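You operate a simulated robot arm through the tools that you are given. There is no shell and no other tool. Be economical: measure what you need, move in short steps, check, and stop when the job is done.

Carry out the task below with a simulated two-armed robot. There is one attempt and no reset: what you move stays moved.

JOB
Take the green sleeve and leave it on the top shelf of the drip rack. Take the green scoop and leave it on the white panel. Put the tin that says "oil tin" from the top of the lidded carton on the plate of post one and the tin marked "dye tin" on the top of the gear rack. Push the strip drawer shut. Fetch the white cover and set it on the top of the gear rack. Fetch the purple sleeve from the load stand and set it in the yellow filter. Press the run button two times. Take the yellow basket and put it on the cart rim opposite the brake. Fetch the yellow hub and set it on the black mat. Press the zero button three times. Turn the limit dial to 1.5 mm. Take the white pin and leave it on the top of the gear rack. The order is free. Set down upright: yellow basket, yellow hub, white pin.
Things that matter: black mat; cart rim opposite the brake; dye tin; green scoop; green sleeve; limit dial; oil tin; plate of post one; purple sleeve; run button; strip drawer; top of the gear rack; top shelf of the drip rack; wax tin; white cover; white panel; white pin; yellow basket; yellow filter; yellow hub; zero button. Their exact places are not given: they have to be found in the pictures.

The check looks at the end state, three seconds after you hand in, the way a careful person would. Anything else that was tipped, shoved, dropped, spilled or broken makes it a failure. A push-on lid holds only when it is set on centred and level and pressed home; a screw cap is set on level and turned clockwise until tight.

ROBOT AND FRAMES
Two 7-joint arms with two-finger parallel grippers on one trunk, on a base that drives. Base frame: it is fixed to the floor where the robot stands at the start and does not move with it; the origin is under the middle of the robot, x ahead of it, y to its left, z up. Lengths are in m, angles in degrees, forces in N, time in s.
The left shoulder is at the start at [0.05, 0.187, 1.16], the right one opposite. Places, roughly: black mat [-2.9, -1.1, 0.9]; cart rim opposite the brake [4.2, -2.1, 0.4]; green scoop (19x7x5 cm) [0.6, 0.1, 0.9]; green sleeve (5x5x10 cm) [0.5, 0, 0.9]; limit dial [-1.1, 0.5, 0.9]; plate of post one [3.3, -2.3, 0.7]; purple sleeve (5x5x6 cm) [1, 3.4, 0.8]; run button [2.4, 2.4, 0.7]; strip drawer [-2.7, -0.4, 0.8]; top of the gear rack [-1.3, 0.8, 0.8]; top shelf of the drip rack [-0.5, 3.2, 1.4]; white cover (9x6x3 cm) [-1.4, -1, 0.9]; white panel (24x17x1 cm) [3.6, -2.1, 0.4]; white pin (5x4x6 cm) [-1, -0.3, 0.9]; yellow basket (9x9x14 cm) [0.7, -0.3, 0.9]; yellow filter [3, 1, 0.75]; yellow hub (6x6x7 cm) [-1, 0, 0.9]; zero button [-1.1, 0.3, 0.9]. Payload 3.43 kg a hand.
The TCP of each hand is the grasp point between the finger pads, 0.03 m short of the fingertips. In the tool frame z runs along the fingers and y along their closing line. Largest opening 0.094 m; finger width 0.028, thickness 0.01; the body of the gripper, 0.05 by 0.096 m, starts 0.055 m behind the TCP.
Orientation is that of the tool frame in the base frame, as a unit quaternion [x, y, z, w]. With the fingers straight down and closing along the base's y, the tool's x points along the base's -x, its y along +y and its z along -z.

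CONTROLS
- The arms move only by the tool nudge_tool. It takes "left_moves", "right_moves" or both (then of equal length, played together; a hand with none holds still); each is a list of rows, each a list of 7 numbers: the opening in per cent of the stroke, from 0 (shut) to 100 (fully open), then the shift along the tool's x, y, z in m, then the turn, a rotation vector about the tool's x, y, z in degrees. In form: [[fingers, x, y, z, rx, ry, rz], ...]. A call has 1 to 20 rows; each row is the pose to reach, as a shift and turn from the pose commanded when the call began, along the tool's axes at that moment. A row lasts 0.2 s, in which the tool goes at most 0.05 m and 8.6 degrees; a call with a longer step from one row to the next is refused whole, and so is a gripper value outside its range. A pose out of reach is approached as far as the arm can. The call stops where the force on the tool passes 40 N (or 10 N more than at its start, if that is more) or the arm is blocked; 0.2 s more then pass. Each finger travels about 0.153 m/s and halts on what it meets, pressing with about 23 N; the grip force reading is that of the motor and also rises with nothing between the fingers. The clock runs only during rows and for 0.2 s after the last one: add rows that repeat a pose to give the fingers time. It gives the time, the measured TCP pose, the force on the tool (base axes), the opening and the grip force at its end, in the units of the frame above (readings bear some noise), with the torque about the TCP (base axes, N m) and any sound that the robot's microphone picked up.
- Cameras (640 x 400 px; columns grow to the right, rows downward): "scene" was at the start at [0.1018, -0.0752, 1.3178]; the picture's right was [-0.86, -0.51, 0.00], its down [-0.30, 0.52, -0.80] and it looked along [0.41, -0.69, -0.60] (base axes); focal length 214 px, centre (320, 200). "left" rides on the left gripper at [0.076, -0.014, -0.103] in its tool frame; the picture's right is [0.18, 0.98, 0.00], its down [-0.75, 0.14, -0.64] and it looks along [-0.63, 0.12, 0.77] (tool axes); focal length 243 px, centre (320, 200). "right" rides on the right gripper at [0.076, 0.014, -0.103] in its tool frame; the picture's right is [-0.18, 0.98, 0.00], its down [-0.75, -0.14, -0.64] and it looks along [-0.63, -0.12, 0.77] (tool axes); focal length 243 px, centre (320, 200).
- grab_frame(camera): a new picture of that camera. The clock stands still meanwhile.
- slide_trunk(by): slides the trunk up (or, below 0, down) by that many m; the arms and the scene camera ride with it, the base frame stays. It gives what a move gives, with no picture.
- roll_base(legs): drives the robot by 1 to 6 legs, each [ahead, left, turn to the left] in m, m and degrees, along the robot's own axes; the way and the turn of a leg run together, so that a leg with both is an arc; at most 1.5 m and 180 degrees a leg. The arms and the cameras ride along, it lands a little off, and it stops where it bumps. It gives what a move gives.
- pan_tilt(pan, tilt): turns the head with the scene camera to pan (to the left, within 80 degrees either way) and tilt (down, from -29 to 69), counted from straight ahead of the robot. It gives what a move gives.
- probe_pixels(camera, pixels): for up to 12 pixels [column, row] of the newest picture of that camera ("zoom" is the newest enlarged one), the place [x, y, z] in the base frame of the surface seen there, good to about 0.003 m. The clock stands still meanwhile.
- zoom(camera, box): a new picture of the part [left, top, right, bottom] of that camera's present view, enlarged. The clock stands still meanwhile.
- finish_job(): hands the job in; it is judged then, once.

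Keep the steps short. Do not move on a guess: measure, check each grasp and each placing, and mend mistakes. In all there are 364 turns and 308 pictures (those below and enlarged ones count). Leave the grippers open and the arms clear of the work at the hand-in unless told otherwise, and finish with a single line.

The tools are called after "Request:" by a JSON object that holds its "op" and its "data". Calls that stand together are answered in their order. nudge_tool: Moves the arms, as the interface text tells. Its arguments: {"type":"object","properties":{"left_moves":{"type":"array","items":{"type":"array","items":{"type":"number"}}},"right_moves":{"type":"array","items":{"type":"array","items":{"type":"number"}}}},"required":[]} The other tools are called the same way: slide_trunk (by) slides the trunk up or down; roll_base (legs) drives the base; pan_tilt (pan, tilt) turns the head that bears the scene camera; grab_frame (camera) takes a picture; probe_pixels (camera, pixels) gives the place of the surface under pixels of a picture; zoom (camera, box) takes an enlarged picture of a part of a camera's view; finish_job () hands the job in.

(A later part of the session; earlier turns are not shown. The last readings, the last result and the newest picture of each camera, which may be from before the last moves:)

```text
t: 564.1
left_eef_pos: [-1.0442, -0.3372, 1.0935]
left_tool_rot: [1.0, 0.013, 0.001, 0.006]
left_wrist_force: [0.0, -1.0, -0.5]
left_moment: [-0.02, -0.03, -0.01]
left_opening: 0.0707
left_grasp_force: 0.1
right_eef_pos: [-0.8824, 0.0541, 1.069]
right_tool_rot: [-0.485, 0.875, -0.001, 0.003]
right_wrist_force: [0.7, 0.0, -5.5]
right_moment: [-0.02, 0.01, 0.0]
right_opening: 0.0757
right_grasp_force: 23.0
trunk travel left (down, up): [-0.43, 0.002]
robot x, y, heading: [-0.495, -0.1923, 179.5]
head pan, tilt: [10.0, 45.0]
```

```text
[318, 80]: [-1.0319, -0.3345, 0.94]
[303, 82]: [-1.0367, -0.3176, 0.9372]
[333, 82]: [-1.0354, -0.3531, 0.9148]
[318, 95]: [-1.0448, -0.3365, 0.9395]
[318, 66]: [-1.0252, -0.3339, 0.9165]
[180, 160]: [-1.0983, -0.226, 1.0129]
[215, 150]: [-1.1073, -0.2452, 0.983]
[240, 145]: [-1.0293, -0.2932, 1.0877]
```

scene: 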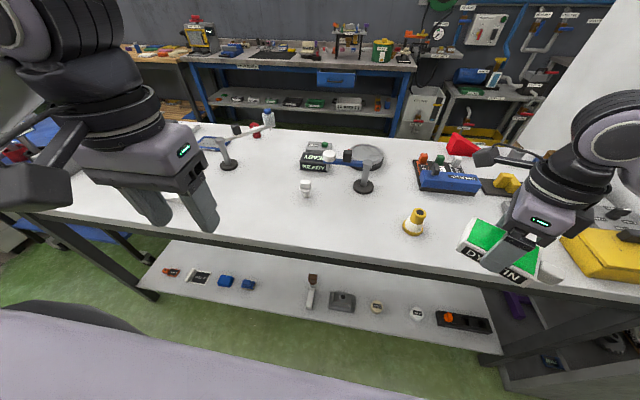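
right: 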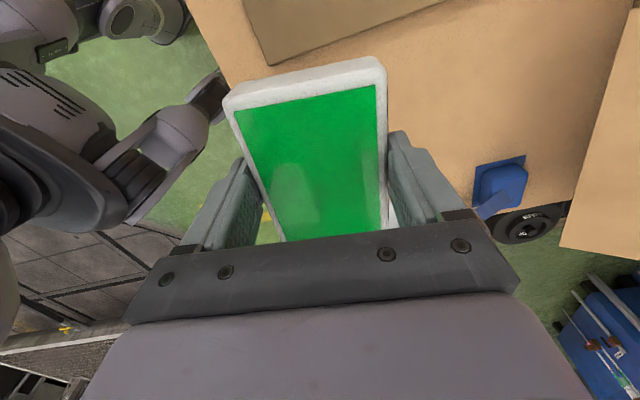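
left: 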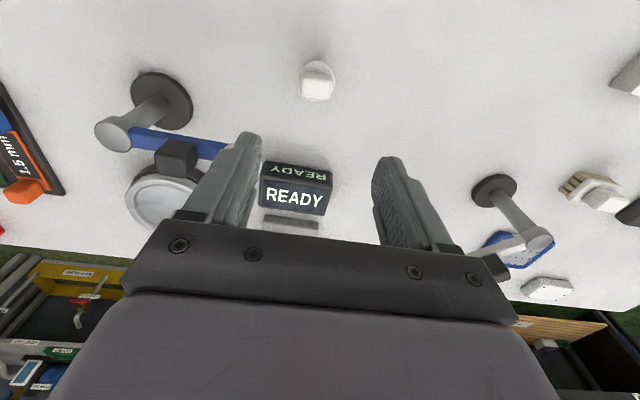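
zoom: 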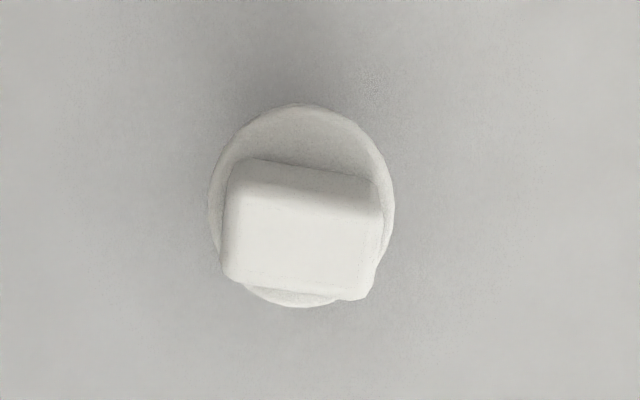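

Request:
{"op": "nudge_tool", "data": {"left_moves": [[75, 0.008, -0.0027, 0.04, 0, 0, 0], [75, 0.008, -0.0027, 0.08, 0, 0, 0], [75, 0.008, -0.0027, 0.12, 0, 0, 0], [75, 0.008, -0.0027, 0.158, 0, 0, 0]]}}

Request:
{"op": "zoom", "data": {"camera": "scene", "box": [220, 100, 400, 240]}}

```text
t: 565.1
left_eef_pos: [-1.0361, -0.3353, 0.9384]
left_tool_rot: [1.0, 0.014, 0.0, 0.005]
left_wrist_force: [0.8, 0.0, -1.2]
left_moment: [-0.03, -0.03, 0.02]
left_opening: 0.0705
left_grasp_force: 0.0
right_eef_pos: [-0.8828, 0.0556, 1.0695]
right_tool_rot: [-0.485, 0.875, -0.001, 0.003]
right_wrist_force: [-0.5, 0.2, -4.2]
right_moment: [-0.02, 0.01, 0.01]
right_opening: 0.0756
right_grasp_force: 23.1
trunk travel left (down, up): [-0.43, 0.002]
robot x, y, heading: [-0.4961, -0.1924, 179.6]
head pan, tilt: [10.0, 45.0]
```

```text
2.86 times, centred on (310, 170) of scene
```

zoom: 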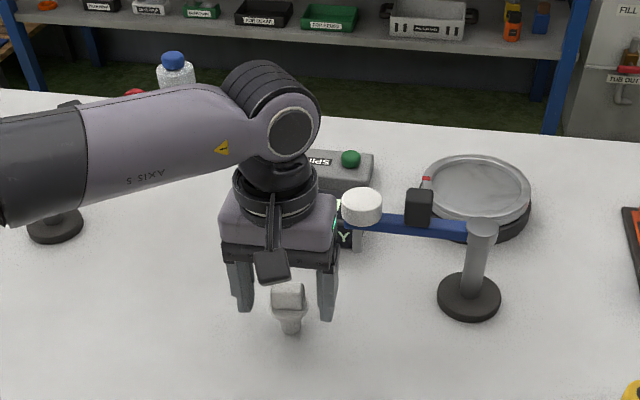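

Request:
{"op": "nudge_tool", "data": {"left_moves": [[40, 0, 0, 0, 0, 0, 0], [0, 0, 0, 0, 0, 0, 0], [0, 0, 0, 0, 0, 0, 0], [0, 0, 0, 0, 0, 0, 0]]}}

Request:
{"op": "nudge_tool", "data": {"left_moves": [[0, 0, 0, -0.03, 0, 0, 0], [0, 0, 0, -0.07, 0, 0, 0], [0, 0, 0, -0.11, 0, 0, 0], [0, 0.03, 0, -0.14, 0, 0, 0], [0, 0.07, 0, -0.15, 0, 0, 0], [0, 0.11, 0, -0.16, 0, 0, 0], [0, 0.15, 0, -0.17, 0, 0, 0], [0, 0.19, 0, -0.17, 0, 0, 0]]}}

Request:
{"op": "grab_frame", "data": {"camera": "left"}}

```text
t: 566.1
left_eef_pos: [-1.0354, -0.3351, 0.9379]
left_tool_rot: [1.0, 0.014, 0.0, 0.005]
left_wrist_force: [0.5, 0.0, -0.8]
left_moment: [-0.02, -0.01, 0.0]
left_opening: 0.039
left_grasp_force: 22.9
right_eef_pos: [-0.8827, 0.0549, 1.0706]
right_tool_rot: [-0.484, 0.875, -0.001, 0.003]
right_wrist_force: [0.0, -0.8, -5.6]
right_moment: [-0.04, 0.01, -0.01]
right_opening: 0.0758
right_grasp_force: 23.0
trunk travel left (down, up): [-0.43, 0.002]
robot x, y, heading: [-0.4973, -0.1938, 179.6]
head pan, tilt: [10.0, 45.0]
```

```text
t: 567.9
left_eef_pos: [-0.8465, -0.3281, 1.1087]
left_tool_rot: [1.0, 0.014, 0.0, 0.005]
left_wrist_force: [0.3, -0.2, -1.2]
left_moment: [0.0, 0.03, 0.01]
left_opening: 0.0388
left_grasp_force: 23.4
right_eef_pos: [-0.8816, 0.0553, 1.0708]
right_tool_rot: [-0.485, 0.875, -0.002, 0.003]
right_wrist_force: [0.3, 0.4, -5.6]
right_moment: [-0.03, 0.0, 0.02]
right_opening: 0.0759
right_grasp_force: 22.0
trunk travel left (down, up): [-0.43, 0.002]
robot x, y, heading: [-0.4953, -0.1905, 179.3]
head pan, tilt: [10.0, 45.0]
```

```text
158 pictures are left
```

left: 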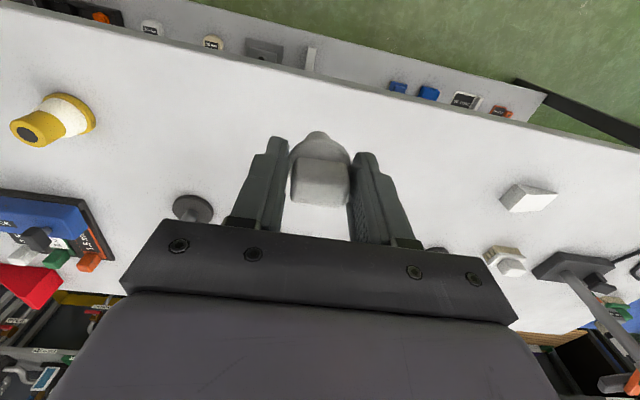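

Pin held upright. Back off and drive to the gear rack.

Request:
{"op": "roll_base", "data": {"legs": [[-0.13, 0, 0], [0, -1.15, 0]]}}

Request:
{"op": "pan_tilt", "data": {"pan": 0, "tilt": 40}}

Request:
{"op": "grab_frame", "data": {"camera": "scene"}}

```text
t: 572.1
left_eef_pos: [-0.7123, 0.2261, 1.1078]
left_tool_rot: [1.0, 0.024, 0.0, 0.005]
left_wrist_force: [-0.6, 0.9, -0.3]
left_moment: [-0.01, 0.01, 0.0]
left_opening: 0.0386
left_grasp_force: 23.1
right_eef_pos: [-0.7539, 0.5988, 1.0699]
right_tool_rot: [-0.511, 0.86, -0.01, -0.004]
right_wrist_force: [1.3, -0.6, -5.3]
right_moment: [0.06, 0.06, 0.02]
right_opening: 0.0757
right_grasp_force: 23.2
trunk travel left (down, up): [-0.43, 0.002]
robot x, y, heading: [-0.3696, 0.3693, -179.1]
head pan, tilt: [10.0, 45.0]
stopped in leg 2: the force on the tool passed its limit (the readings are from after the stop); the commanded pose is now the measured one
```

```text
t: 572.8
left_eef_pos: [-0.7114, 0.2258, 1.1071]
left_tool_rot: [1.0, 0.023, 0.0, 0.004]
left_wrist_force: [-0.5, -0.8, 0.1]
left_moment: [-0.02, -0.01, -0.01]
left_opening: 0.0387
left_grasp_force: 22.7
right_eef_pos: [-0.7542, 0.599, 1.0696]
right_tool_rot: [-0.511, 0.86, -0.009, -0.005]
right_wrist_force: [-0.3, -1.8, -5.9]
right_moment: [0.11, -0.01, 0.07]
right_opening: 0.0759
right_grasp_force: 23.2
trunk travel left (down, up): [-0.43, 0.002]
robot x, y, heading: [-0.3659, 0.3651, -179.4]
head pan, tilt: [0.0, 40.0]
```

```text
157 pictures are left
```

scene: 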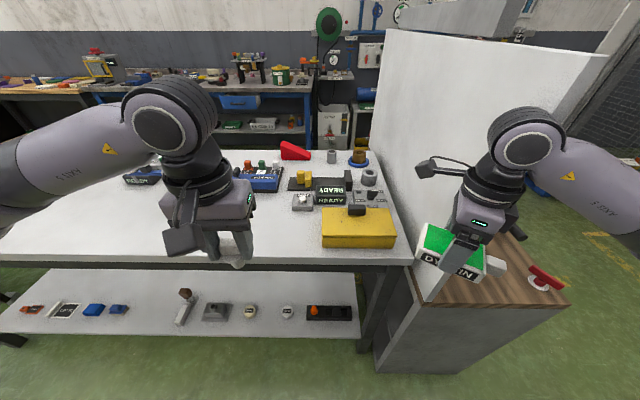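

The tin touched the board's front edge. Step back south, retract the right hand.

Request:
{"op": "roll_base", "data": {"legs": [[0, 0.06, 0]]}}

Request:
{"op": "nudge_tool", "data": {"right_moves": [[0, -0.014, -0.026, 0, 0, 0, 0], [0, -0.028, -0.052, 0, 0, 0, 0], [0, -0.043, -0.078, 0, 0, 0, 0], [0, -0.0575, -0.105, 0, 0, 0, 0]], "left_moves": [[0, 0.02, 0, 0, 0, 0, 0], [0, 0.04, 0, 0, 0, 0, 0], [0, 0.06, 0, 0, 0, 0, 0], [0, 0.08, 0, 0, 0, 0, 0]]}}

Request:
{"op": "grab_frame", "data": {"camera": "scene"}}

```text
t: 573.8
left_eef_pos: [-0.7121, 0.1657, 1.1082]
left_tool_rot: [1.0, 0.024, 0.0, 0.005]
left_wrist_force: [0.0, 0.1, 0.3]
left_moment: [0.04, 0.0, -0.04]
left_opening: 0.0389
left_grasp_force: 22.9
right_eef_pos: [-0.7521, 0.5387, 1.0709]
right_tool_rot: [-0.511, 0.86, -0.009, -0.004]
right_wrist_force: [0.1, -1.4, -5.5]
right_moment: [-0.03, -0.02, -0.02]
right_opening: 0.0756
right_grasp_force: 22.8
trunk travel left (down, up): [-0.43, 0.002]
robot x, y, heading: [-0.3614, 0.3109, -179.0]
head pan, tilt: [0.0, 40.0]
```

```text
t: 574.8
left_eef_pos: [-0.6334, 0.1695, 1.1096]
left_tool_rot: [1.0, 0.024, 0.0, 0.005]
left_wrist_force: [-0.5, 0.0, 0.8]
left_moment: [-0.01, -0.01, 0.0]
left_opening: 0.039
left_grasp_force: 22.8
right_eef_pos: [-0.6323, 0.5401, 1.072]
right_tool_rot: [-0.51, 0.86, -0.009, -0.005]
right_wrist_force: [0.3, -0.2, -5.0]
right_moment: [-0.04, -0.01, 0.02]
right_opening: 0.0759
right_grasp_force: 23.3
trunk travel left (down, up): [-0.43, 0.002]
robot x, y, heading: [-0.3662, 0.3126, -179.3]
head pan, tilt: [0.0, 40.0]
```

```text
156 pictures are left
```

scene: 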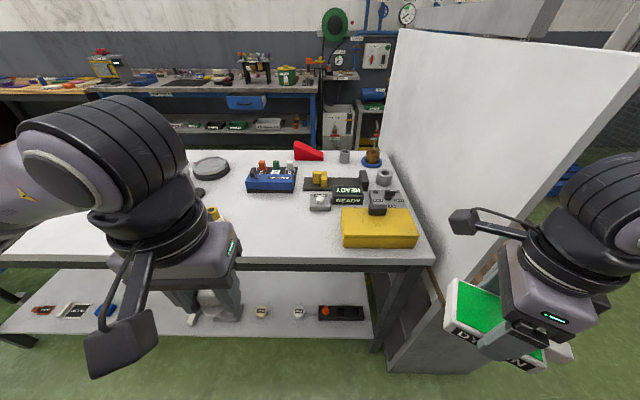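

Request:
{"op": "probe_pixels", "data": {"camera": "scene", "pixels": [[600, 100], [560, 200], [445, 262], [430, 330], [470, 365], [500, 250], [440, 240]]}}

Request:
{"op": "roll_base", "data": {"legs": [[0, -0.4, -0.7], [0, -0.38, 0]]}}

Request:
{"op": "grab_frame", "data": {"camera": "scene"}}

```text
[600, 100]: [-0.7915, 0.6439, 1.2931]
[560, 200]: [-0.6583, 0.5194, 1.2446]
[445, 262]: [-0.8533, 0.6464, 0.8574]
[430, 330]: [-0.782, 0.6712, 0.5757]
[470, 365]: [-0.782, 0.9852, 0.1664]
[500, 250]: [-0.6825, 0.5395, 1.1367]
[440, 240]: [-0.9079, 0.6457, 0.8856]
```

```text
t: 579.2
left_eef_pos: [-0.6367, 0.937, 1.1095]
left_tool_rot: [1.0, 0.014, -0.001, 0.005]
left_wrist_force: [0.9, 0.0, -0.5]
left_moment: [-0.06, 0.03, 0.0]
left_opening: 0.0388
left_grasp_force: 22.7
right_eef_pos: [-0.6307, 1.3056, 1.0719]
right_tool_rot: [-0.503, 0.864, -0.01, -0.005]
right_wrist_force: [0.4, 0.1, -4.6]
right_moment: [-0.01, 0.05, 0.0]
right_opening: 0.0759
right_grasp_force: 23.1
trunk travel left (down, up): [-0.43, 0.002]
robot x, y, heading: [-0.3649, 1.0684, 180.0]
head pan, tilt: [0.0, 40.0]
```

```text
155 pictures are left
```

scene: 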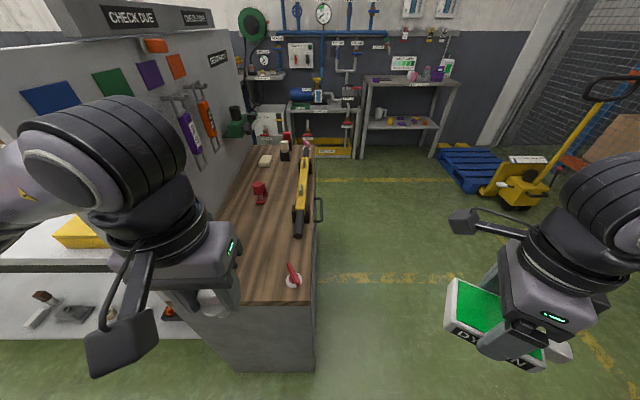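

Request:
{"op": "zoom", "data": {"camera": "scene", "box": [180, 100, 340, 320]}}

Request:
{"op": "probe_pixels", "data": {"camera": "scene", "pixels": [[260, 270], [305, 295], [290, 278], [298, 235], [262, 200], [230, 200], [225, 150], [313, 230], [280, 240], [250, 230], [275, 180], [235, 270]]}}

```text
1.82 times, centred on (260, 210) of scene
```

zoom: 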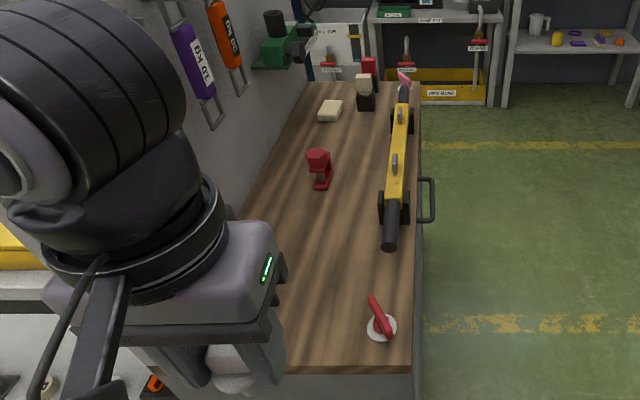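

```text
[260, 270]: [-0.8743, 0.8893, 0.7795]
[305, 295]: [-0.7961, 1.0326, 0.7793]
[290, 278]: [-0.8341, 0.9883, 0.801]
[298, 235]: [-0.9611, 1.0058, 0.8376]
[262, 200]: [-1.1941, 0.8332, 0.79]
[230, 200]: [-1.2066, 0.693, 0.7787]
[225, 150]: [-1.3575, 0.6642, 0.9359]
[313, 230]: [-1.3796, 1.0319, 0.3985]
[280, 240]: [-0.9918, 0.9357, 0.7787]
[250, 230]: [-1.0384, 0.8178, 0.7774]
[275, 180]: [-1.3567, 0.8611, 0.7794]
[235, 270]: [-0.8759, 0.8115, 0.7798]
```

Rack top z 0.779; free zone x −0.85…−1.12, y 0.70–0.93. Place the pin at about (−1.02, 0.79).

Request:
{"op": "roll_base", "data": {"legs": [[0.06, 0, 0]]}}

Request:
{"op": "slide_trunk", "data": {"by": -0.08}}

Request:
{"op": "nudge_tool", "data": {"left_moves": [[0, -0.035, 0.015, 0, 0, 0, 0], [0, -0.075, 0.03, 0, 0, 0, 0], [0, -0.115, 0.05, 0, 0, 0, 0], [0, -0.155, 0.07, 0, 0, 0, 0], [0, -0.195, 0.09, 0, 0, 0, 0], [0, -0.23, 0.11, 0.01, 0, 0, 0], [0, -0.265, 0.13, 0.03, 0, 0, 0], [0, -0.3, 0.145, 0.05, 0, 0, 0], [0, -0.323, 0.15, 0.08, 0, 0, 0]]}}

Request:
{"op": "grab_frame", "data": {"camera": "scene"}}

Request:
{"op": "grab_frame", "data": {"camera": "left"}}

```text
t: 580.1
left_eef_pos: [-0.6968, 0.9353, 1.1104]
left_tool_rot: [1.0, 0.015, -0.001, 0.004]
left_wrist_force: [-0.3, 0.7, -0.9]
left_moment: [0.0, 0.02, 0.02]
left_opening: 0.0388
left_grasp_force: 22.7
right_eef_pos: [-0.6894, 1.306, 1.0713]
right_tool_rot: [-0.503, 0.864, -0.01, -0.004]
right_wrist_force: [0.7, -0.2, -5.2]
right_moment: [-0.07, 0.02, 0.0]
right_opening: 0.0758
right_grasp_force: 22.5
trunk travel left (down, up): [-0.43, 0.002]
robot x, y, heading: [-0.4236, 1.0726, 179.8]
head pan, tilt: [0.0, 40.0]
```

```text
t: 581.3
left_eef_pos: [-0.6971, 0.9352, 1.0294]
left_tool_rot: [1.0, 0.015, 0.0, 0.004]
left_wrist_force: [1.1, 0.8, 0.0]
left_moment: [0.02, -0.01, 0.0]
left_opening: 0.0387
left_grasp_force: 22.7
right_eef_pos: [-0.6889, 1.3056, 0.9919]
right_tool_rot: [-0.503, 0.864, -0.01, -0.005]
right_wrist_force: [0.8, 0.3, -5.3]
right_moment: [-0.03, 0.05, 0.03]
right_opening: 0.0758
right_grasp_force: 23.3
trunk travel left (down, up): [-0.35, 0.082]
robot x, y, heading: [-0.4251, 1.0716, 180.1]
head pan, tilt: [0.0, 40.0]
```

```text
t: 583.3
left_eef_pos: [-1.0142, 0.7832, 0.9634]
left_tool_rot: [1.0, 0.012, -0.007, 0.009]
left_wrist_force: [-0.4, 0.6, -0.2]
left_moment: [-0.01, 0.0, 0.04]
left_opening: 0.0388
left_grasp_force: 23.2
right_eef_pos: [-0.688, 1.3107, 0.9932]
right_tool_rot: [-0.503, 0.864, -0.01, -0.01]
right_wrist_force: [-0.1, -0.5, -5.0]
right_moment: [-0.04, 0.01, -0.03]
right_opening: 0.0759
right_grasp_force: 23.1
trunk travel left (down, up): [-0.35, 0.082]
robot x, y, heading: [-0.4263, 1.0688, 179.6]
head pan, tilt: [0.0, 40.0]
```

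```text
153 pictures are left
```

scene: 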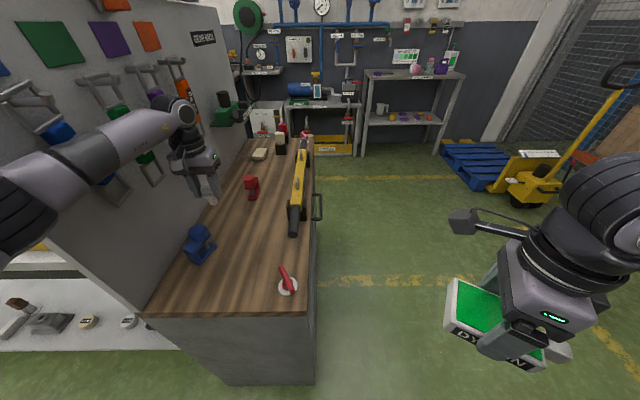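

```text
152 pictures are left
```

left: 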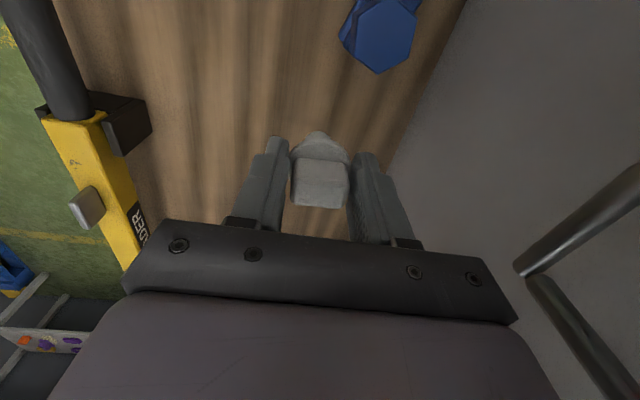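

Request:
{"op": "probe_pixels", "data": {"camera": "scene", "pixels": [[200, 240], [190, 255], [213, 245], [195, 228], [110, 110], [40, 95], [100, 160], [130, 140], [250, 185], [287, 285]]}}

Request:
{"op": "nudge_tool", "data": {"left_moves": [[0, -0.015, -0.03, 0, 0, 0, 0], [0, -0.03, -0.06, 0, 0, 0, 0]]}}

Request:
{"op": "grab_frame", "data": {"camera": "left"}}

```text
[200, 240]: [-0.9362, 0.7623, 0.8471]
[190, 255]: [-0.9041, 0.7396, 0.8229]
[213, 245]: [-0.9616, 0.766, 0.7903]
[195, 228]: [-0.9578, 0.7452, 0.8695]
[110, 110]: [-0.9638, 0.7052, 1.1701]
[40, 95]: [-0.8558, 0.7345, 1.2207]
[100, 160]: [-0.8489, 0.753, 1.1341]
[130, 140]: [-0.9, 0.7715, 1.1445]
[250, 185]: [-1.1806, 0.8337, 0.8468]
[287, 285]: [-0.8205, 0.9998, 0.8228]
```

```text
t: 583.9
left_eef_pos: [-1.047, 0.8354, 0.9486]
left_tool_rot: [1.0, 0.014, 0.0, 0.004]
left_wrist_force: [-0.1, 0.1, 0.0]
left_moment: [0.02, 0.03, 0.0]
left_opening: 0.0386
left_grasp_force: 22.8
right_eef_pos: [-0.6887, 1.3052, 0.9915]
right_tool_rot: [-0.504, 0.864, -0.009, -0.005]
right_wrist_force: [0.5, 0.6, -5.0]
right_moment: [0.01, 0.02, 0.02]
right_opening: 0.0758
right_grasp_force: 23.0
trunk travel left (down, up): [-0.35, 0.082]
robot x, y, heading: [-0.4231, 1.0702, 180.0]
head pan, tilt: [0.0, 40.0]
```

```text
151 pictures are left
```

left: 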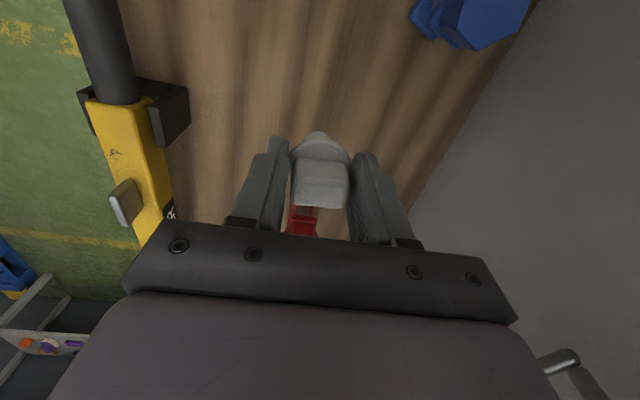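

Request:
{"op": "nudge_tool", "data": {"left_moves": [[0, 0, 0, 0.04, 0, 0, 0], [0, 0, 0, 0.08, 0, 0, 0], [0, 0, 0, 0.1, 0, 0, 0], [0, 0, 0, 0.107, 0, 0, 0]]}}

Request:
{"op": "zoom", "data": {"camera": "scene", "box": [140, 130, 300, 270]}}

```text
t: 584.9
left_eef_pos: [-1.0471, 0.8367, 0.8422]
left_tool_rot: [1.0, 0.015, 0.0, 0.005]
left_wrist_force: [0.1, -0.1, 0.6]
left_moment: [-0.04, 0.0, 0.0]
left_opening: 0.0389
left_grasp_force: 23.1
right_eef_pos: [-0.689, 1.3059, 0.9917]
right_tool_rot: [-0.503, 0.864, -0.01, -0.004]
right_wrist_force: [-0.4, -0.4, -4.2]
right_moment: [-0.03, 0.02, -0.01]
right_opening: 0.0759
right_grasp_force: 22.1
trunk travel left (down, up): [-0.35, 0.082]
robot x, y, heading: [-0.4255, 1.0673, 179.8]
head pan, tilt: [0.0, 40.0]
```

```text
2.86 times, centred on (220, 200) of scene
```

zoom: 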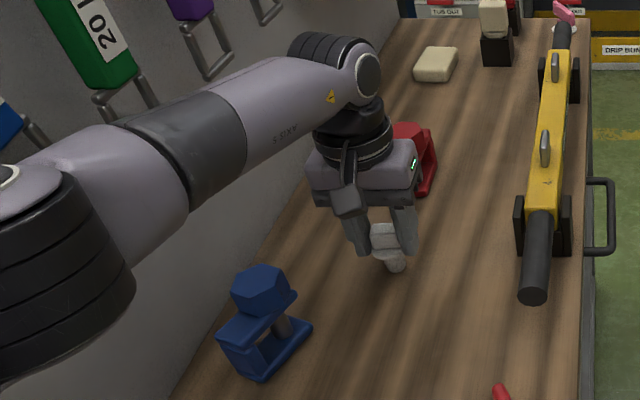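

Request:
{"op": "nudge_tool", "data": {"left_moves": [[0, 0, 0, 0.003, 0, 0, 0], [0, 0, 0, 0.005, 0, 0, 0]]}}

```text
t: 585.5
left_eef_pos: [-1.0477, 0.835, 0.8382]
left_tool_rot: [1.0, 0.015, 0.0, 0.005]
left_wrist_force: [0.2, 0.5, 4.0]
left_moment: [-0.04, -0.03, 0.03]
left_opening: 0.0389
left_grasp_force: 23.0
right_eef_pos: [-0.6889, 1.306, 0.9928]
right_tool_rot: [-0.503, 0.864, -0.009, -0.005]
right_wrist_force: [-0.1, 0.0, -4.2]
right_moment: [-0.04, 0.02, -0.01]
right_opening: 0.0757
right_grasp_force: 23.4
trunk travel left (down, up): [-0.35, 0.082]
robot x, y, heading: [-0.425, 1.0696, 179.8]
head pan, tilt: [0.0, 40.0]
```

Contact. Open gently and rise.

Request:
{"op": "nudge_tool", "data": {"left_moves": [[55, 0, 0, 0, 0, 0, 0], [75, 0, 0, 0, 0, 0, 0], [75, 0, 0, 0, 0, 0, 0], [75, 0, 0, -0.04, 0, 0, 0], [75, 0, 0, -0.08, 0, 0, 0], [75, 0, 0, -0.12, 0, 0, 0], [75, 0.03, -0.01, -0.15, 0, 0, 0], [75, 0.07, -0.02, -0.16, 0, 0, 0], [75, 0.11, -0.04, -0.17, 0, 0, 0], [75, 0.15, -0.06, -0.18, 0, 0, 0], [75, 0.19, -0.08, -0.18, 0, 0, 0], [75, 0.23, -0.08, -0.18, 0, 0, 0], [75, 0.27, -0.08, -0.18, 0, 0, 0]]}}

Request:
{"op": "grab_frame", "data": {"camera": "scene"}}

```text
t: 588.3
left_eef_pos: [-0.7808, 0.925, 1.0162]
left_tool_rot: [1.0, 0.015, -0.002, 0.006]
left_wrist_force: [0.2, 1.0, 0.3]
left_moment: [-0.01, 0.0, -0.01]
left_opening: 0.0706
left_grasp_force: 0.0
right_eef_pos: [-0.6889, 1.3057, 0.9928]
right_tool_rot: [-0.503, 0.864, -0.01, -0.004]
right_wrist_force: [-0.3, 0.9, -5.0]
right_moment: [-0.01, 0.02, -0.02]
right_opening: 0.0758
right_grasp_force: 23.0
trunk travel left (down, up): [-0.35, 0.082]
robot x, y, heading: [-0.4236, 1.0699, 180.0]
head pan, tilt: [0.0, 40.0]
```

```text
149 pictures are left
```

scene: 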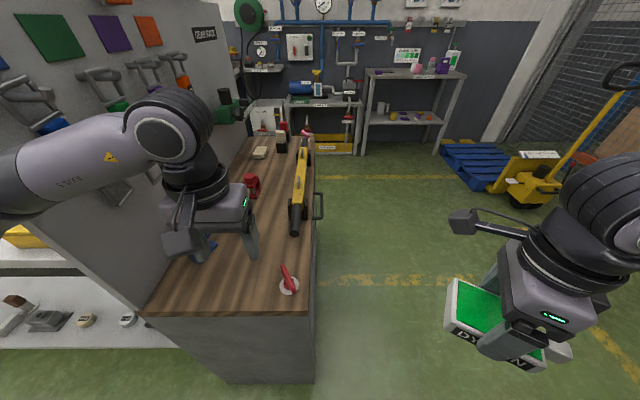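

Retract left; shift base slightly; rotate the tin −30° to lie along y.

Request:
{"op": "nudge_tool", "data": {"left_moves": [[75, 0.04, 0, 0, 0, 0, 0], [75, 0.08, 0, -0.02, 0, 0, 0], [75, 0.12, 0, -0.04, 0, 0, 0], [75, 0.15, 0, -0.06, 0, 0, 0]], "right_moves": [[0, 0, 0, 0, 0, 0, -7.5], [0, 0, 0, 0, 0, 0, -15], [0, 0, 0, 0, 0, 0, -22.5], [0, 0, 0, 0, 0, 0, -30]]}}

Request:
{"op": "roll_base", "data": {"legs": [[0, 0.1, 0]]}}

Request:
{"op": "grab_frame", "data": {"camera": "scene"}}

```text
t: 589.1
left_eef_pos: [-0.6717, 0.9254, 1.0563]
left_tool_rot: [1.0, 0.024, -0.01, 0.013]
left_wrist_force: [-17.8, -2.7, -1.7]
left_moment: [0.3, -1.81, -0.02]
left_opening: 0.0705
left_grasp_force: 0.1
right_eef_pos: [-0.6884, 1.3062, 0.9915]
right_tool_rot: [-0.66, 0.751, -0.009, -0.006]
right_wrist_force: [-0.1, -0.1, -5.0]
right_moment: [-0.03, 0.02, 0.02]
right_opening: 0.076
right_grasp_force: 22.9
trunk travel left (down, up): [-0.35, 0.082]
robot x, y, heading: [-0.4258, 1.0724, 179.6]
head pan, tilt: [0.0, 40.0]
stopped in row 4 (left hand): the force on the tool passed its limit (the readings are from after the stop); the commanded pose is now the measured one
```

```text
t: 590.0
left_eef_pos: [-0.6673, 0.9152, 1.0588]
left_tool_rot: [1.0, 0.02, -0.011, 0.015]
left_wrist_force: [-6.0, -0.9, -2.9]
left_moment: [0.09, -0.28, -0.03]
left_opening: 0.0704
left_grasp_force: 0.1
right_eef_pos: [-0.6835, 1.2959, 0.9919]
right_tool_rot: [-0.661, 0.75, -0.008, -0.009]
right_wrist_force: [0.1, 0.6, -5.0]
right_moment: [-0.01, -0.02, -0.01]
right_opening: 0.076
right_grasp_force: 22.9
trunk travel left (down, up): [-0.35, 0.082]
robot x, y, heading: [-0.4211, 1.0539, 180.2]
head pan, tilt: [0.0, 40.0]
stopped in leg 1: the force on the tool passed its limit (the readings are from after the stop); the commanded pose is now the measured one
```

```text
148 pictures are left
```

scene: 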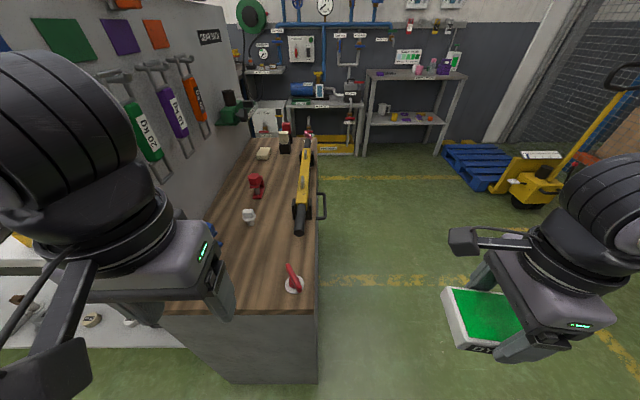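

Left hand got too near my own body; ease it forward, then shift the base.

Request:
{"op": "nudge_tool", "data": {"left_moves": [[75, -0.03, -0.01, 0, 0, 0, 0], [75, -0.05, -0.02, 0, 0, 0, 0]]}}

Request:
{"op": "roll_base", "data": {"legs": [[0, 0.08, 0]]}}

Request:
{"op": "zoom", "data": {"camera": "scene", "box": [180, 130, 340, 310]}}

```text
t: 590.5
left_eef_pos: [-0.7171, 0.9311, 1.0565]
left_tool_rot: [1.0, 0.022, -0.009, 0.014]
left_wrist_force: [1.1, 1.5, -0.2]
left_moment: [-0.03, 0.01, -0.03]
left_opening: 0.0703
left_grasp_force: 0.1
right_eef_pos: [-0.6827, 1.2929, 0.9924]
right_tool_rot: [-0.66, 0.751, -0.006, -0.008]
right_wrist_force: [0.3, -0.6, -5.2]
right_moment: [-0.03, 0.03, 0.01]
right_opening: 0.0758
right_grasp_force: 23.2
trunk travel left (down, up): [-0.35, 0.082]
robot x, y, heading: [-0.4235, 1.0554, 180.1]
head pan, tilt: [0.0, 40.0]
```

```text
t: 591.3
left_eef_pos: [-0.7125, 0.93, 1.0551]
left_tool_rot: [1.0, 0.014, -0.007, 0.014]
left_wrist_force: [0.0, 0.2, 0.9]
left_moment: [-0.01, -0.02, 0.03]
left_opening: 0.0704
left_grasp_force: 0.2
right_eef_pos: [-0.6827, 1.2873, 0.9924]
right_tool_rot: [-0.66, 0.751, -0.009, -0.009]
right_wrist_force: [-0.4, 0.1, -4.9]
right_moment: [-0.05, 0.0, 0.02]
right_opening: 0.0759
right_grasp_force: 22.4
trunk travel left (down, up): [-0.35, 0.082]
robot x, y, heading: [-0.4225, 1.0469, 180.0]
head pan, tilt: [0.0, 40.0]
stopped in leg 1: the robot was blocked; the commanded pose is now the measured one
```

```text
2.22 times, centred on (260, 220) of scene
```

zoom: 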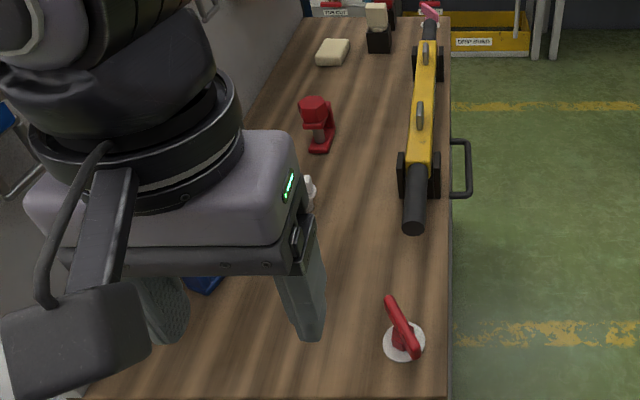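

The board limits my left elbow here. Go to the rack's north side and face it (−y) instead.

Request:
{"op": "roll_base", "data": {"legs": [[0.0, -0.5, 0], [0, 0, 90], [0, -0.28, 0], [0.1, 0, 0]]}}

Request:
{"op": "pan_tilt", "data": {"pan": -5, "tilt": 50}}

Request:
{"op": "grab_frame", "data": {"camera": "scene"}}

```text
t: 600.4
left_eef_pos: [-0.57, 1.1598, 1.0525]
left_tool_rot: [0.688, 0.726, 0.007, 0.01]
left_wrist_force: [-0.8, -0.1, 0.1]
left_moment: [0.01, -0.02, 0.0]
left_opening: 0.0704
left_grasp_force: 0.0
right_eef_pos: [-0.9298, 1.1844, 0.9919]
right_tool_rot: [0.998, -0.055, 0.009, -0.003]
right_wrist_force: [0.0, -0.5, -5.9]
right_moment: [0.0, -0.01, 0.01]
right_opening: 0.0759
right_grasp_force: 23.3
trunk travel left (down, up): [-0.35, 0.082]
robot x, y, heading: [-0.7011, 1.4557, -88.9]
head pan, tilt: [0.0, 40.0]
```

```text
t: 601.2
left_eef_pos: [-0.5703, 1.1604, 1.052]
left_tool_rot: [0.688, 0.726, 0.007, 0.01]
left_wrist_force: [-0.4, 0.0, 1.1]
left_moment: [-0.01, -0.02, 0.01]
left_opening: 0.0705
left_grasp_force: 0.0
right_eef_pos: [-0.9293, 1.1854, 0.9918]
right_tool_rot: [0.998, -0.054, 0.01, -0.003]
right_wrist_force: [0.5, 0.2, -4.4]
right_moment: [0.0, -0.06, -0.02]
right_opening: 0.0758
right_grasp_force: 23.3
trunk travel left (down, up): [-0.35, 0.082]
robot x, y, heading: [-0.7025, 1.4571, -89.0]
head pan, tilt: [-5.0, 50.0]
```

```text
146 pictures are left
```

scene: 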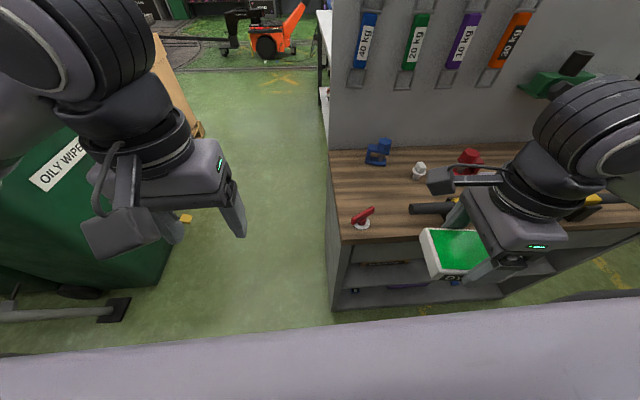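

Request:
{"op": "nudge_tool", "data": {"right_moves": [[0, 0.01, 0.04, 0, 0, 0, -2], [0, 0.02, 0.08, 0, 0, 0, -4], [0, 0.03, 0.12, 0, 0, 0, -6.3], [0, 0.04, 0.16, 0, 0, 0, -6.3], [0, 0.05, 0.2, 0, 0, 0, -6.3], [0, 0.06, 0.24, 0, 0, 0, -6.3], [0, 0.07, 0.28, 0, 0, 0, -6.3], [0, 0.0744, 0.3084, 0.01, 0, 0, -6.3], [0, 0.0744, 0.3084, 0.05, 0, 0, -6.3], [0, 0.0744, 0.3084, 0.09, 0, 0, -6.3]]}}

Request:
{"op": "grab_frame", "data": {"camera": "scene"}}

```text
t: 603.4
left_eef_pos: [-0.5712, 1.1612, 1.0524]
left_tool_rot: [0.688, 0.726, 0.007, 0.01]
left_wrist_force: [-0.5, -0.8, -0.3]
left_moment: [0.01, -0.01, 0.02]
left_opening: 0.0706
left_grasp_force: 0.0
right_eef_pos: [-0.8867, 0.8695, 0.8984]
right_tool_rot: [1.0, 0.0, 0.011, -0.002]
right_wrist_force: [0.9, 1.0, -4.5]
right_moment: [-0.03, 0.0, 0.02]
right_opening: 0.0758
right_grasp_force: 23.3
trunk travel left (down, up): [-0.35, 0.082]
robot x, y, heading: [-0.702, 1.4551, -89.0]
head pan, tilt: [-5.0, 50.0]
```

```text
145 pictures are left
```

scene: 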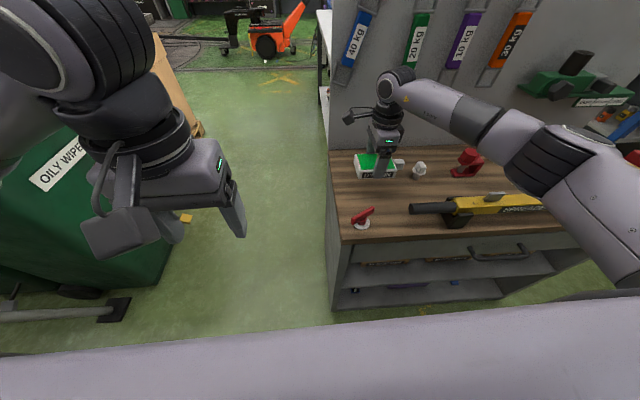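

Request:
{"op": "zoom", "data": {"camera": "scene", "box": [320, 110, 480, 240]}}

Request:
{"op": "grab_frame", "data": {"camera": "right"}}

```text
3.08 times, centred on (400, 175) of scene
```

zoom: 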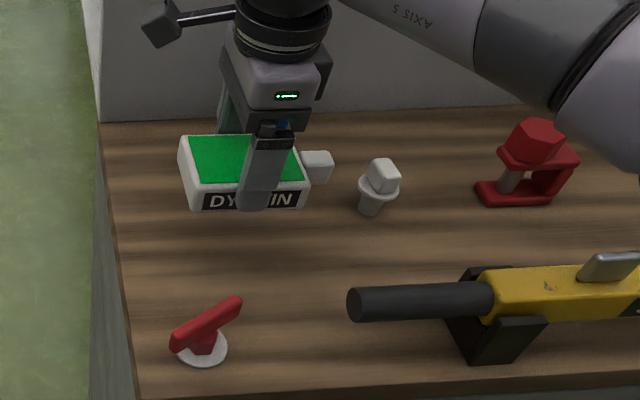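

```text
143 pictures are left
```

right: 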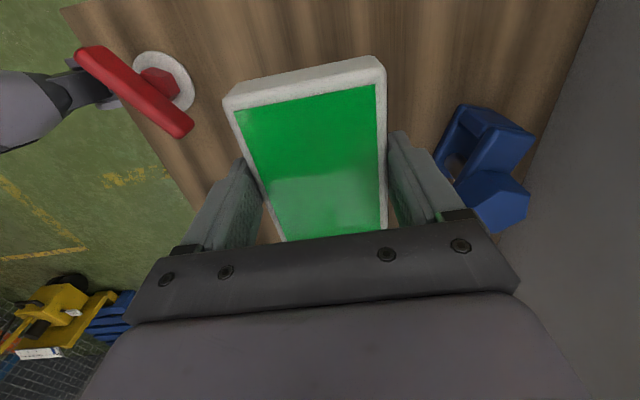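

Request:
{"op": "nudge_tool", "data": {"right_moves": [[0, 0, 0, 0.04, 0, 0, 0], [0, 0, 0, 0.068, 0, 0, 0], [0, 0, 0, 0.076, 0, 0, 0]]}}

```text
t: 604.2
left_eef_pos: [-0.5706, 1.1599, 1.0539]
left_tool_rot: [0.688, 0.725, 0.007, 0.01]
left_wrist_force: [-0.6, -0.3, 0.4]
left_moment: [0.02, 0.01, -0.01]
left_opening: 0.0707
left_grasp_force: 0.1
right_eef_pos: [-0.8849, 0.8731, 0.8232]
right_tool_rot: [1.0, 0.0, 0.01, -0.002]
right_wrist_force: [-0.5, 0.9, -4.7]
right_moment: [0.02, -0.05, 0.01]
right_opening: 0.0757
right_grasp_force: 23.2
trunk travel left (down, up): [-0.35, 0.082]
robot x, y, heading: [-0.7015, 1.4568, -89.0]
head pan, tilt: [-5.0, 50.0]
```

Request:
{"op": "nudge_tool", "data": {"right_moves": [[0, 0, 0, 0.003, 0, 0, 0], [0, 0, 0, 0.006, 0, 0, 0]]}}

```text
t: 604.8
left_eef_pos: [-0.5711, 1.1613, 1.0531]
left_tool_rot: [0.688, 0.726, 0.007, 0.009]
left_wrist_force: [0.9, -0.5, 0.3]
left_moment: [-0.01, -0.02, 0.06]
left_opening: 0.0707
left_grasp_force: 0.1
right_eef_pos: [-0.8844, 0.8716, 0.8195]
right_tool_rot: [1.0, 0.002, 0.009, 0.0]
right_wrist_force: [0.3, -0.4, 4.2]
right_moment: [-0.32, 0.43, 0.03]
right_opening: 0.0757
right_grasp_force: 23.1
trunk travel left (down, up): [-0.35, 0.082]
robot x, y, heading: [-0.7018, 1.4566, -89.2]
head pan, tilt: [-5.0, 50.0]
```

Touching. Release, raise, and check.

Request:
{"op": "nudge_tool", "data": {"right_moves": [[90, 0, 0, 0, 0, 0, 0], [98, 0, 0, 0, 0, 0, 0], [98, 0, 0, 0, 0, 0, 0], [98, 0, 0, -0.04, 0, 0, 0], [98, 0, 0, -0.08, 0, 0, 0], [98, 0, 0, -0.12, 0, 0, 0], [98, 0, -0.03, -0.16, 0, 0, 0], [80, 0, -0.07, -0.18, 0, 0, 0], [70, 0, -0.11, -0.2, 0, 0, 0], [70, 0, -0.15, -0.22, 0, 0, 0], [70, 0, -0.19, -0.22, 0, 0, 0], [70, 0, -0.23, -0.22, 0, 0, 0]]}}

Request:
{"op": "zoom", "data": {"camera": "scene", "box": [320, 110, 480, 240]}}

```text
t: 607.4
left_eef_pos: [-0.571, 1.1611, 1.0528]
left_tool_rot: [0.688, 0.725, 0.006, 0.01]
left_wrist_force: [0.0, 0.6, -0.2]
left_moment: [0.01, -0.01, -0.01]
left_opening: 0.0705
left_grasp_force: 0.0
right_eef_pos: [-0.8911, 1.1021, 1.0419]
right_tool_rot: [1.0, 0.001, 0.009, -0.001]
right_wrist_force: [0.7, 1.1, 0.8]
right_moment: [-0.05, -0.01, 0.03]
right_opening: 0.0655
right_grasp_force: 0.0
trunk travel left (down, up): [-0.35, 0.082]
robot x, y, heading: [-0.6972, 1.4549, -89.0]
head pan, tilt: [-5.0, 50.0]
```

```text
3.08 times, centred on (400, 175) of scene
```

zoom: 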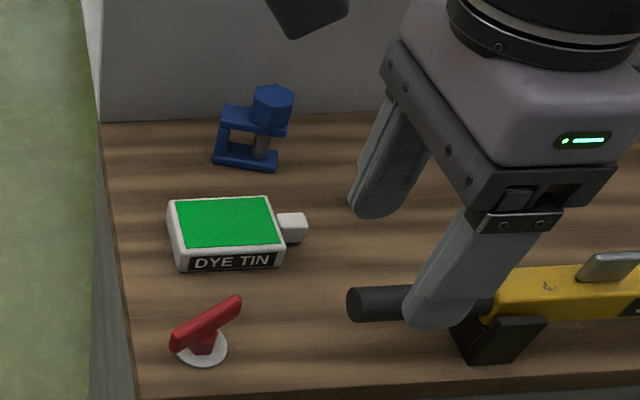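

Both are on the rack. Now go to the instruments: return to the aisle facing −x, with the left arm for zero and dial.

Request:
{"op": "roll_base", "data": {"legs": [[-0.1, 0, 0], [0, 0.34, 0], [0, 0, -91], [0, 0.45, 0], [0, 0.5, 0]]}}

Request:
{"op": "slide_trunk", "data": {"by": 0.08}}

Request:
{"op": "grab_frame", "data": {"camera": "scene"}}

```text
t: 618.9
left_eef_pos: [-0.5852, 0.4822, 1.054]
left_tool_rot: [0.999, 0.051, -0.002, 0.012]
left_wrist_force: [-0.3, 0.7, 0.5]
left_moment: [-0.02, 0.03, 0.02]
left_opening: 0.0706
left_grasp_force: 0.0
right_eef_pos: [-0.6612, 0.797, 1.0405]
right_tool_rot: [0.726, -0.688, 0.009, 0.005]
right_wrist_force: [-0.5, -0.9, -0.2]
right_moment: [0.05, 0.01, -0.03]
right_opening: 0.0659
right_grasp_force: 0.0
trunk travel left (down, up): [-0.35, 0.082]
robot x, y, heading: [-0.2987, 0.6252, -175.8]
head pan, tilt: [-5.0, 50.0]
```

```text
t: 620.0
left_eef_pos: [-0.5858, 0.4827, 1.1321]
left_tool_rot: [0.999, 0.051, -0.002, 0.013]
left_wrist_force: [0.5, 0.1, 0.1]
left_moment: [-0.02, 0.01, -0.01]
left_opening: 0.0703
left_grasp_force: 0.0
right_eef_pos: [-0.6602, 0.7985, 1.1203]
right_tool_rot: [0.726, -0.688, 0.008, 0.005]
right_wrist_force: [0.4, -0.4, 0.0]
right_moment: [0.01, 0.01, 0.01]
right_opening: 0.066
right_grasp_force: 0.0
trunk travel left (down, up): [-0.43, 0.002]
robot x, y, heading: [-0.2969, 0.6267, -176.1]
head pan, tilt: [-5.0, 50.0]
```

```text
141 pictures are left
```

scene: 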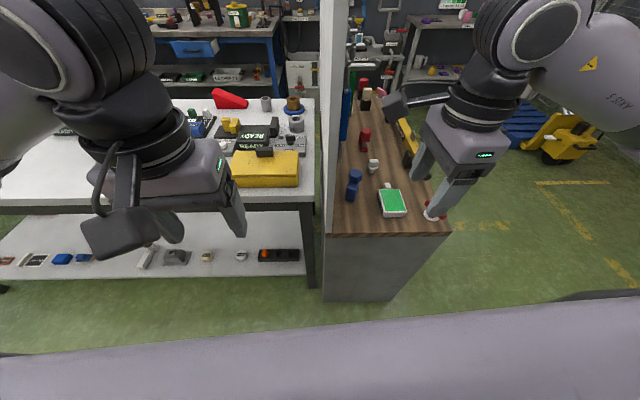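

Request:
{"op": "nudge_tool", "data": {"right_moves": [[60, 0, -0.01, -0.02, 0, 0, -8.5], [60, 0, -0.02, -0.04, 0, 0, -17], [60, -0.01, -0.03, -0.06, 0, 0, -25.5], [60, -0.02, -0.04, -0.08, 0, 0, -34], [60, -0.03, -0.05, -0.1, 0, 0, -42.5], [60, -0.04, -0.06, -0.12, 0, 0, -51], [60, -0.05, -0.06, -0.12, 0, 0, -59.5], [60, -0.06, -0.06, -0.12, 0, 0, -68], [60, -0.07, -0.06, -0.12, 0, 0, -76.5], [60, -0.08, -0.06, -0.12, 0, 0, -86]]}}

Request:
{"op": "roll_base", "data": {"legs": [[0, 0, -4], [0, 0.08, 0], [0.14, 0, 0]]}}

Request:
{"op": "grab_frame", "data": {"camera": "scene"}}

```text
refused: row 10 steps farther than a row can; nothing moved
```

```text
t: 622.4
left_eef_pos: [-0.6998, 0.4225, 1.1331]
left_tool_rot: [1.0, 0.019, -0.003, 0.012]
left_wrist_force: [0.3, 0.7, -0.6]
left_moment: [0.0, 0.02, 0.02]
left_opening: 0.0705
left_grasp_force: 0.1
right_eef_pos: [-0.7484, 0.7417, 1.1213]
right_tool_rot: [0.715, -0.699, 0.009, 0.003]
right_wrist_force: [-0.2, 0.3, 0.5]
right_moment: [0.0, 0.01, -0.01]
right_opening: 0.0662
right_grasp_force: 0.1
trunk travel left (down, up): [-0.43, 0.002]
robot x, y, heading: [-0.4056, 0.5472, -179.9]
head pan, tilt: [-5.0, 50.0]
stopped in leg 3: the force on the tool passed its limit (the readings are from after the stop); the commanded pose is now the measured one
```

```text
140 pictures are left
```

scene: 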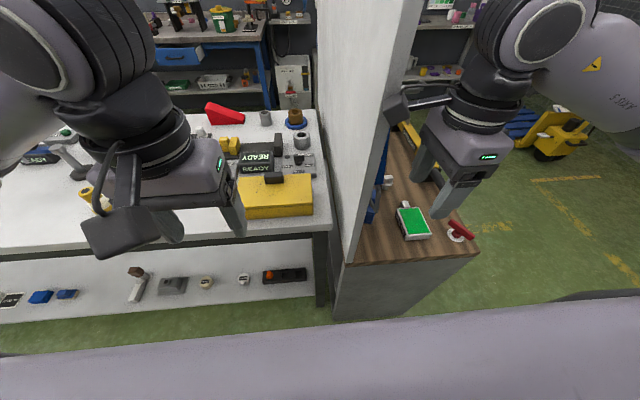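

The right hand's move was refused and it touched the board. Back off slightly and redo it.

Request:
{"op": "roll_base", "data": {"legs": [[-0.07, 0, 0]]}}

Request:
{"op": "nudge_tool", "data": {"right_moves": [[60, 0, -0.01, -0.02, 0, 0, -8], [60, 0, -0.02, -0.04, 0, 0, -16], [60, -0.01, -0.03, -0.06, 0, 0, -24], [60, -0.02, -0.04, -0.08, 0, 0, -32], [60, -0.03, -0.05, -0.1, 0, 0, -40], [60, -0.04, -0.06, -0.12, 0, 0, -48], [60, -0.05, -0.06, -0.12, 0, 0, -56], [60, -0.06, -0.06, -0.12, 0, 0, -64], [60, -0.07, -0.06, -0.12, 0, 0, -72], [60, -0.08, -0.06, -0.12, 0, 0, -80], [60, -0.08, -0.06, -0.12, 0, 0, -88]]}}

```text
t: 623.4
left_eef_pos: [-0.6293, 0.4219, 1.1341]
left_tool_rot: [1.0, 0.017, -0.002, 0.012]
left_wrist_force: [-0.2, 0.0, -0.7]
left_moment: [0.01, 0.0, 0.0]
left_opening: 0.0704
left_grasp_force: 0.0
right_eef_pos: [-0.6772, 0.7427, 1.1224]
right_tool_rot: [0.714, -0.7, 0.009, 0.002]
right_wrist_force: [0.1, 0.9, -0.5]
right_moment: [0.0, 0.0, -0.01]
right_opening: 0.0656
right_grasp_force: 0.0
trunk travel left (down, up): [-0.43, 0.002]
robot x, y, heading: [-0.3344, 0.5462, 180.0]
head pan, tilt: [-5.0, 50.0]
```

```text
t: 625.8
left_eef_pos: [-0.6311, 0.4221, 1.1328]
left_tool_rot: [1.0, 0.018, -0.002, 0.012]
left_wrist_force: [0.7, 0.7, -0.5]
left_moment: [-0.01, -0.01, -0.02]
left_opening: 0.0706
left_grasp_force: 0.0
right_eef_pos: [-0.6202, 0.8267, 1.2408]
right_tool_rot: [1.0, -0.005, 0.005, 0.008]
right_wrist_force: [-1.1, 1.2, -0.1]
right_moment: [0.0, 0.02, 0.02]
right_opening: 0.0564
right_grasp_force: 0.2
trunk travel left (down, up): [-0.43, 0.002]
robot x, y, heading: [-0.3312, 0.5473, 180.1]
head pan, tilt: [-5.0, 50.0]
```

Request:
{"op": "roll_base", "data": {"legs": [[0.12, 0, 0]]}}

Request:
{"op": "pan_tilt", "data": {"pan": 5, "tilt": 45}}

Request:
{"op": "grab_frame", "data": {"camera": "scene"}}

```text
t: 627.0
left_eef_pos: [-0.7487, 0.4201, 1.1324]
left_tool_rot: [1.0, 0.019, -0.002, 0.012]
left_wrist_force: [0.5, 0.6, 0.0]
left_moment: [-0.01, -0.01, -0.01]
left_opening: 0.0704
left_grasp_force: 0.0
right_eef_pos: [-0.7423, 0.8242, 1.2394]
right_tool_rot: [1.0, -0.004, 0.006, 0.008]
right_wrist_force: [-0.4, 0.4, -0.4]
right_moment: [0.01, -0.01, 0.0]
right_opening: 0.0564
right_grasp_force: 0.0
trunk travel left (down, up): [-0.43, 0.002]
robot x, y, heading: [-0.4527, 0.5439, -179.7]
head pan, tilt: [-5.0, 50.0]
```

```text
t: 627.7
left_eef_pos: [-0.7492, 0.4207, 1.1328]
left_tool_rot: [1.0, 0.019, -0.002, 0.012]
left_wrist_force: [0.2, 0.6, 0.1]
left_moment: [-0.01, -0.02, -0.01]
left_opening: 0.0704
left_grasp_force: 0.0
right_eef_pos: [-0.7406, 0.8244, 1.2411]
right_tool_rot: [1.0, -0.004, 0.006, 0.008]
right_wrist_force: [0.8, -0.2, -0.2]
right_moment: [0.01, 0.01, 0.01]
right_opening: 0.0565
right_grasp_force: 0.1
trunk travel left (down, up): [-0.43, 0.002]
robot x, y, heading: [-0.4528, 0.5473, -180.0]
head pan, tilt: [5.0, 45.0]
```

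```text
139 pictures are left
```

scene: 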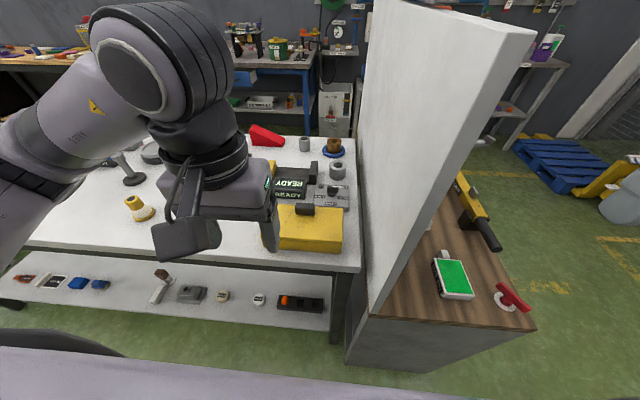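

Left hand: close and move above the zero button.

Request:
{"op": "nudge_tool", "data": {"left_moves": [[0, -0.035, 0.015, 0, 0, 0, 0], [0, -0.075, 0.03, 0, 0, 0, 0], [0, -0.115, 0.045, 0, 0, 0, 0], [0, -0.155, 0.06, 0, 0, 0, 0], [0, -0.195, 0.075, 0.02, 0, 0, 0], [0, -0.23, 0.09, 0.04, 0, 0, 0], [0, -0.265, 0.105, 0.06, 0, 0, 0], [0, -0.3, 0.117, 0.08, 0, 0, 0], [0, -0.307, 0.121, 0.11, 0, 0, 0]]}}

Request:
{"op": "grab_frame", "data": {"camera": "scene"}}

Request:
{"op": "grab_frame", "data": {"camera": "left"}}

```text
t: 629.7
left_eef_pos: [-1.0506, 0.2847, 1.0264]
left_tool_rot: [1.0, 0.02, -0.002, 0.012]
left_wrist_force: [-0.1, 0.7, -0.9]
left_moment: [-0.02, -0.03, -0.02]
left_opening: 0.0003
left_grasp_force: 23.0
right_eef_pos: [-0.7406, 0.8239, 1.241]
right_tool_rot: [1.0, -0.005, 0.005, 0.008]
right_wrist_force: [-0.4, -0.5, -0.3]
right_moment: [0.02, -0.03, -0.03]
right_opening: 0.0565
right_grasp_force: 0.1
trunk travel left (down, up): [-0.43, 0.002]
robot x, y, heading: [-0.4505, 0.5492, -179.8]
head pan, tilt: [5.0, 45.0]
```

```text
138 pictures are left
```

scene: 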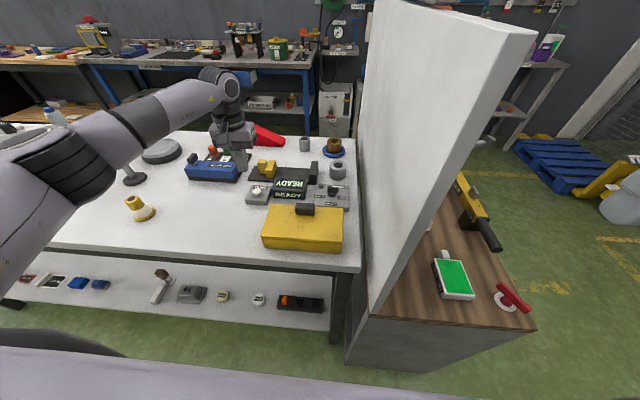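

```text
137 pictures are left
```

left: 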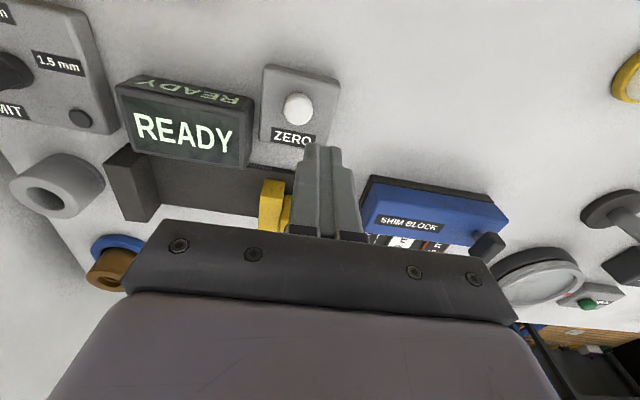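

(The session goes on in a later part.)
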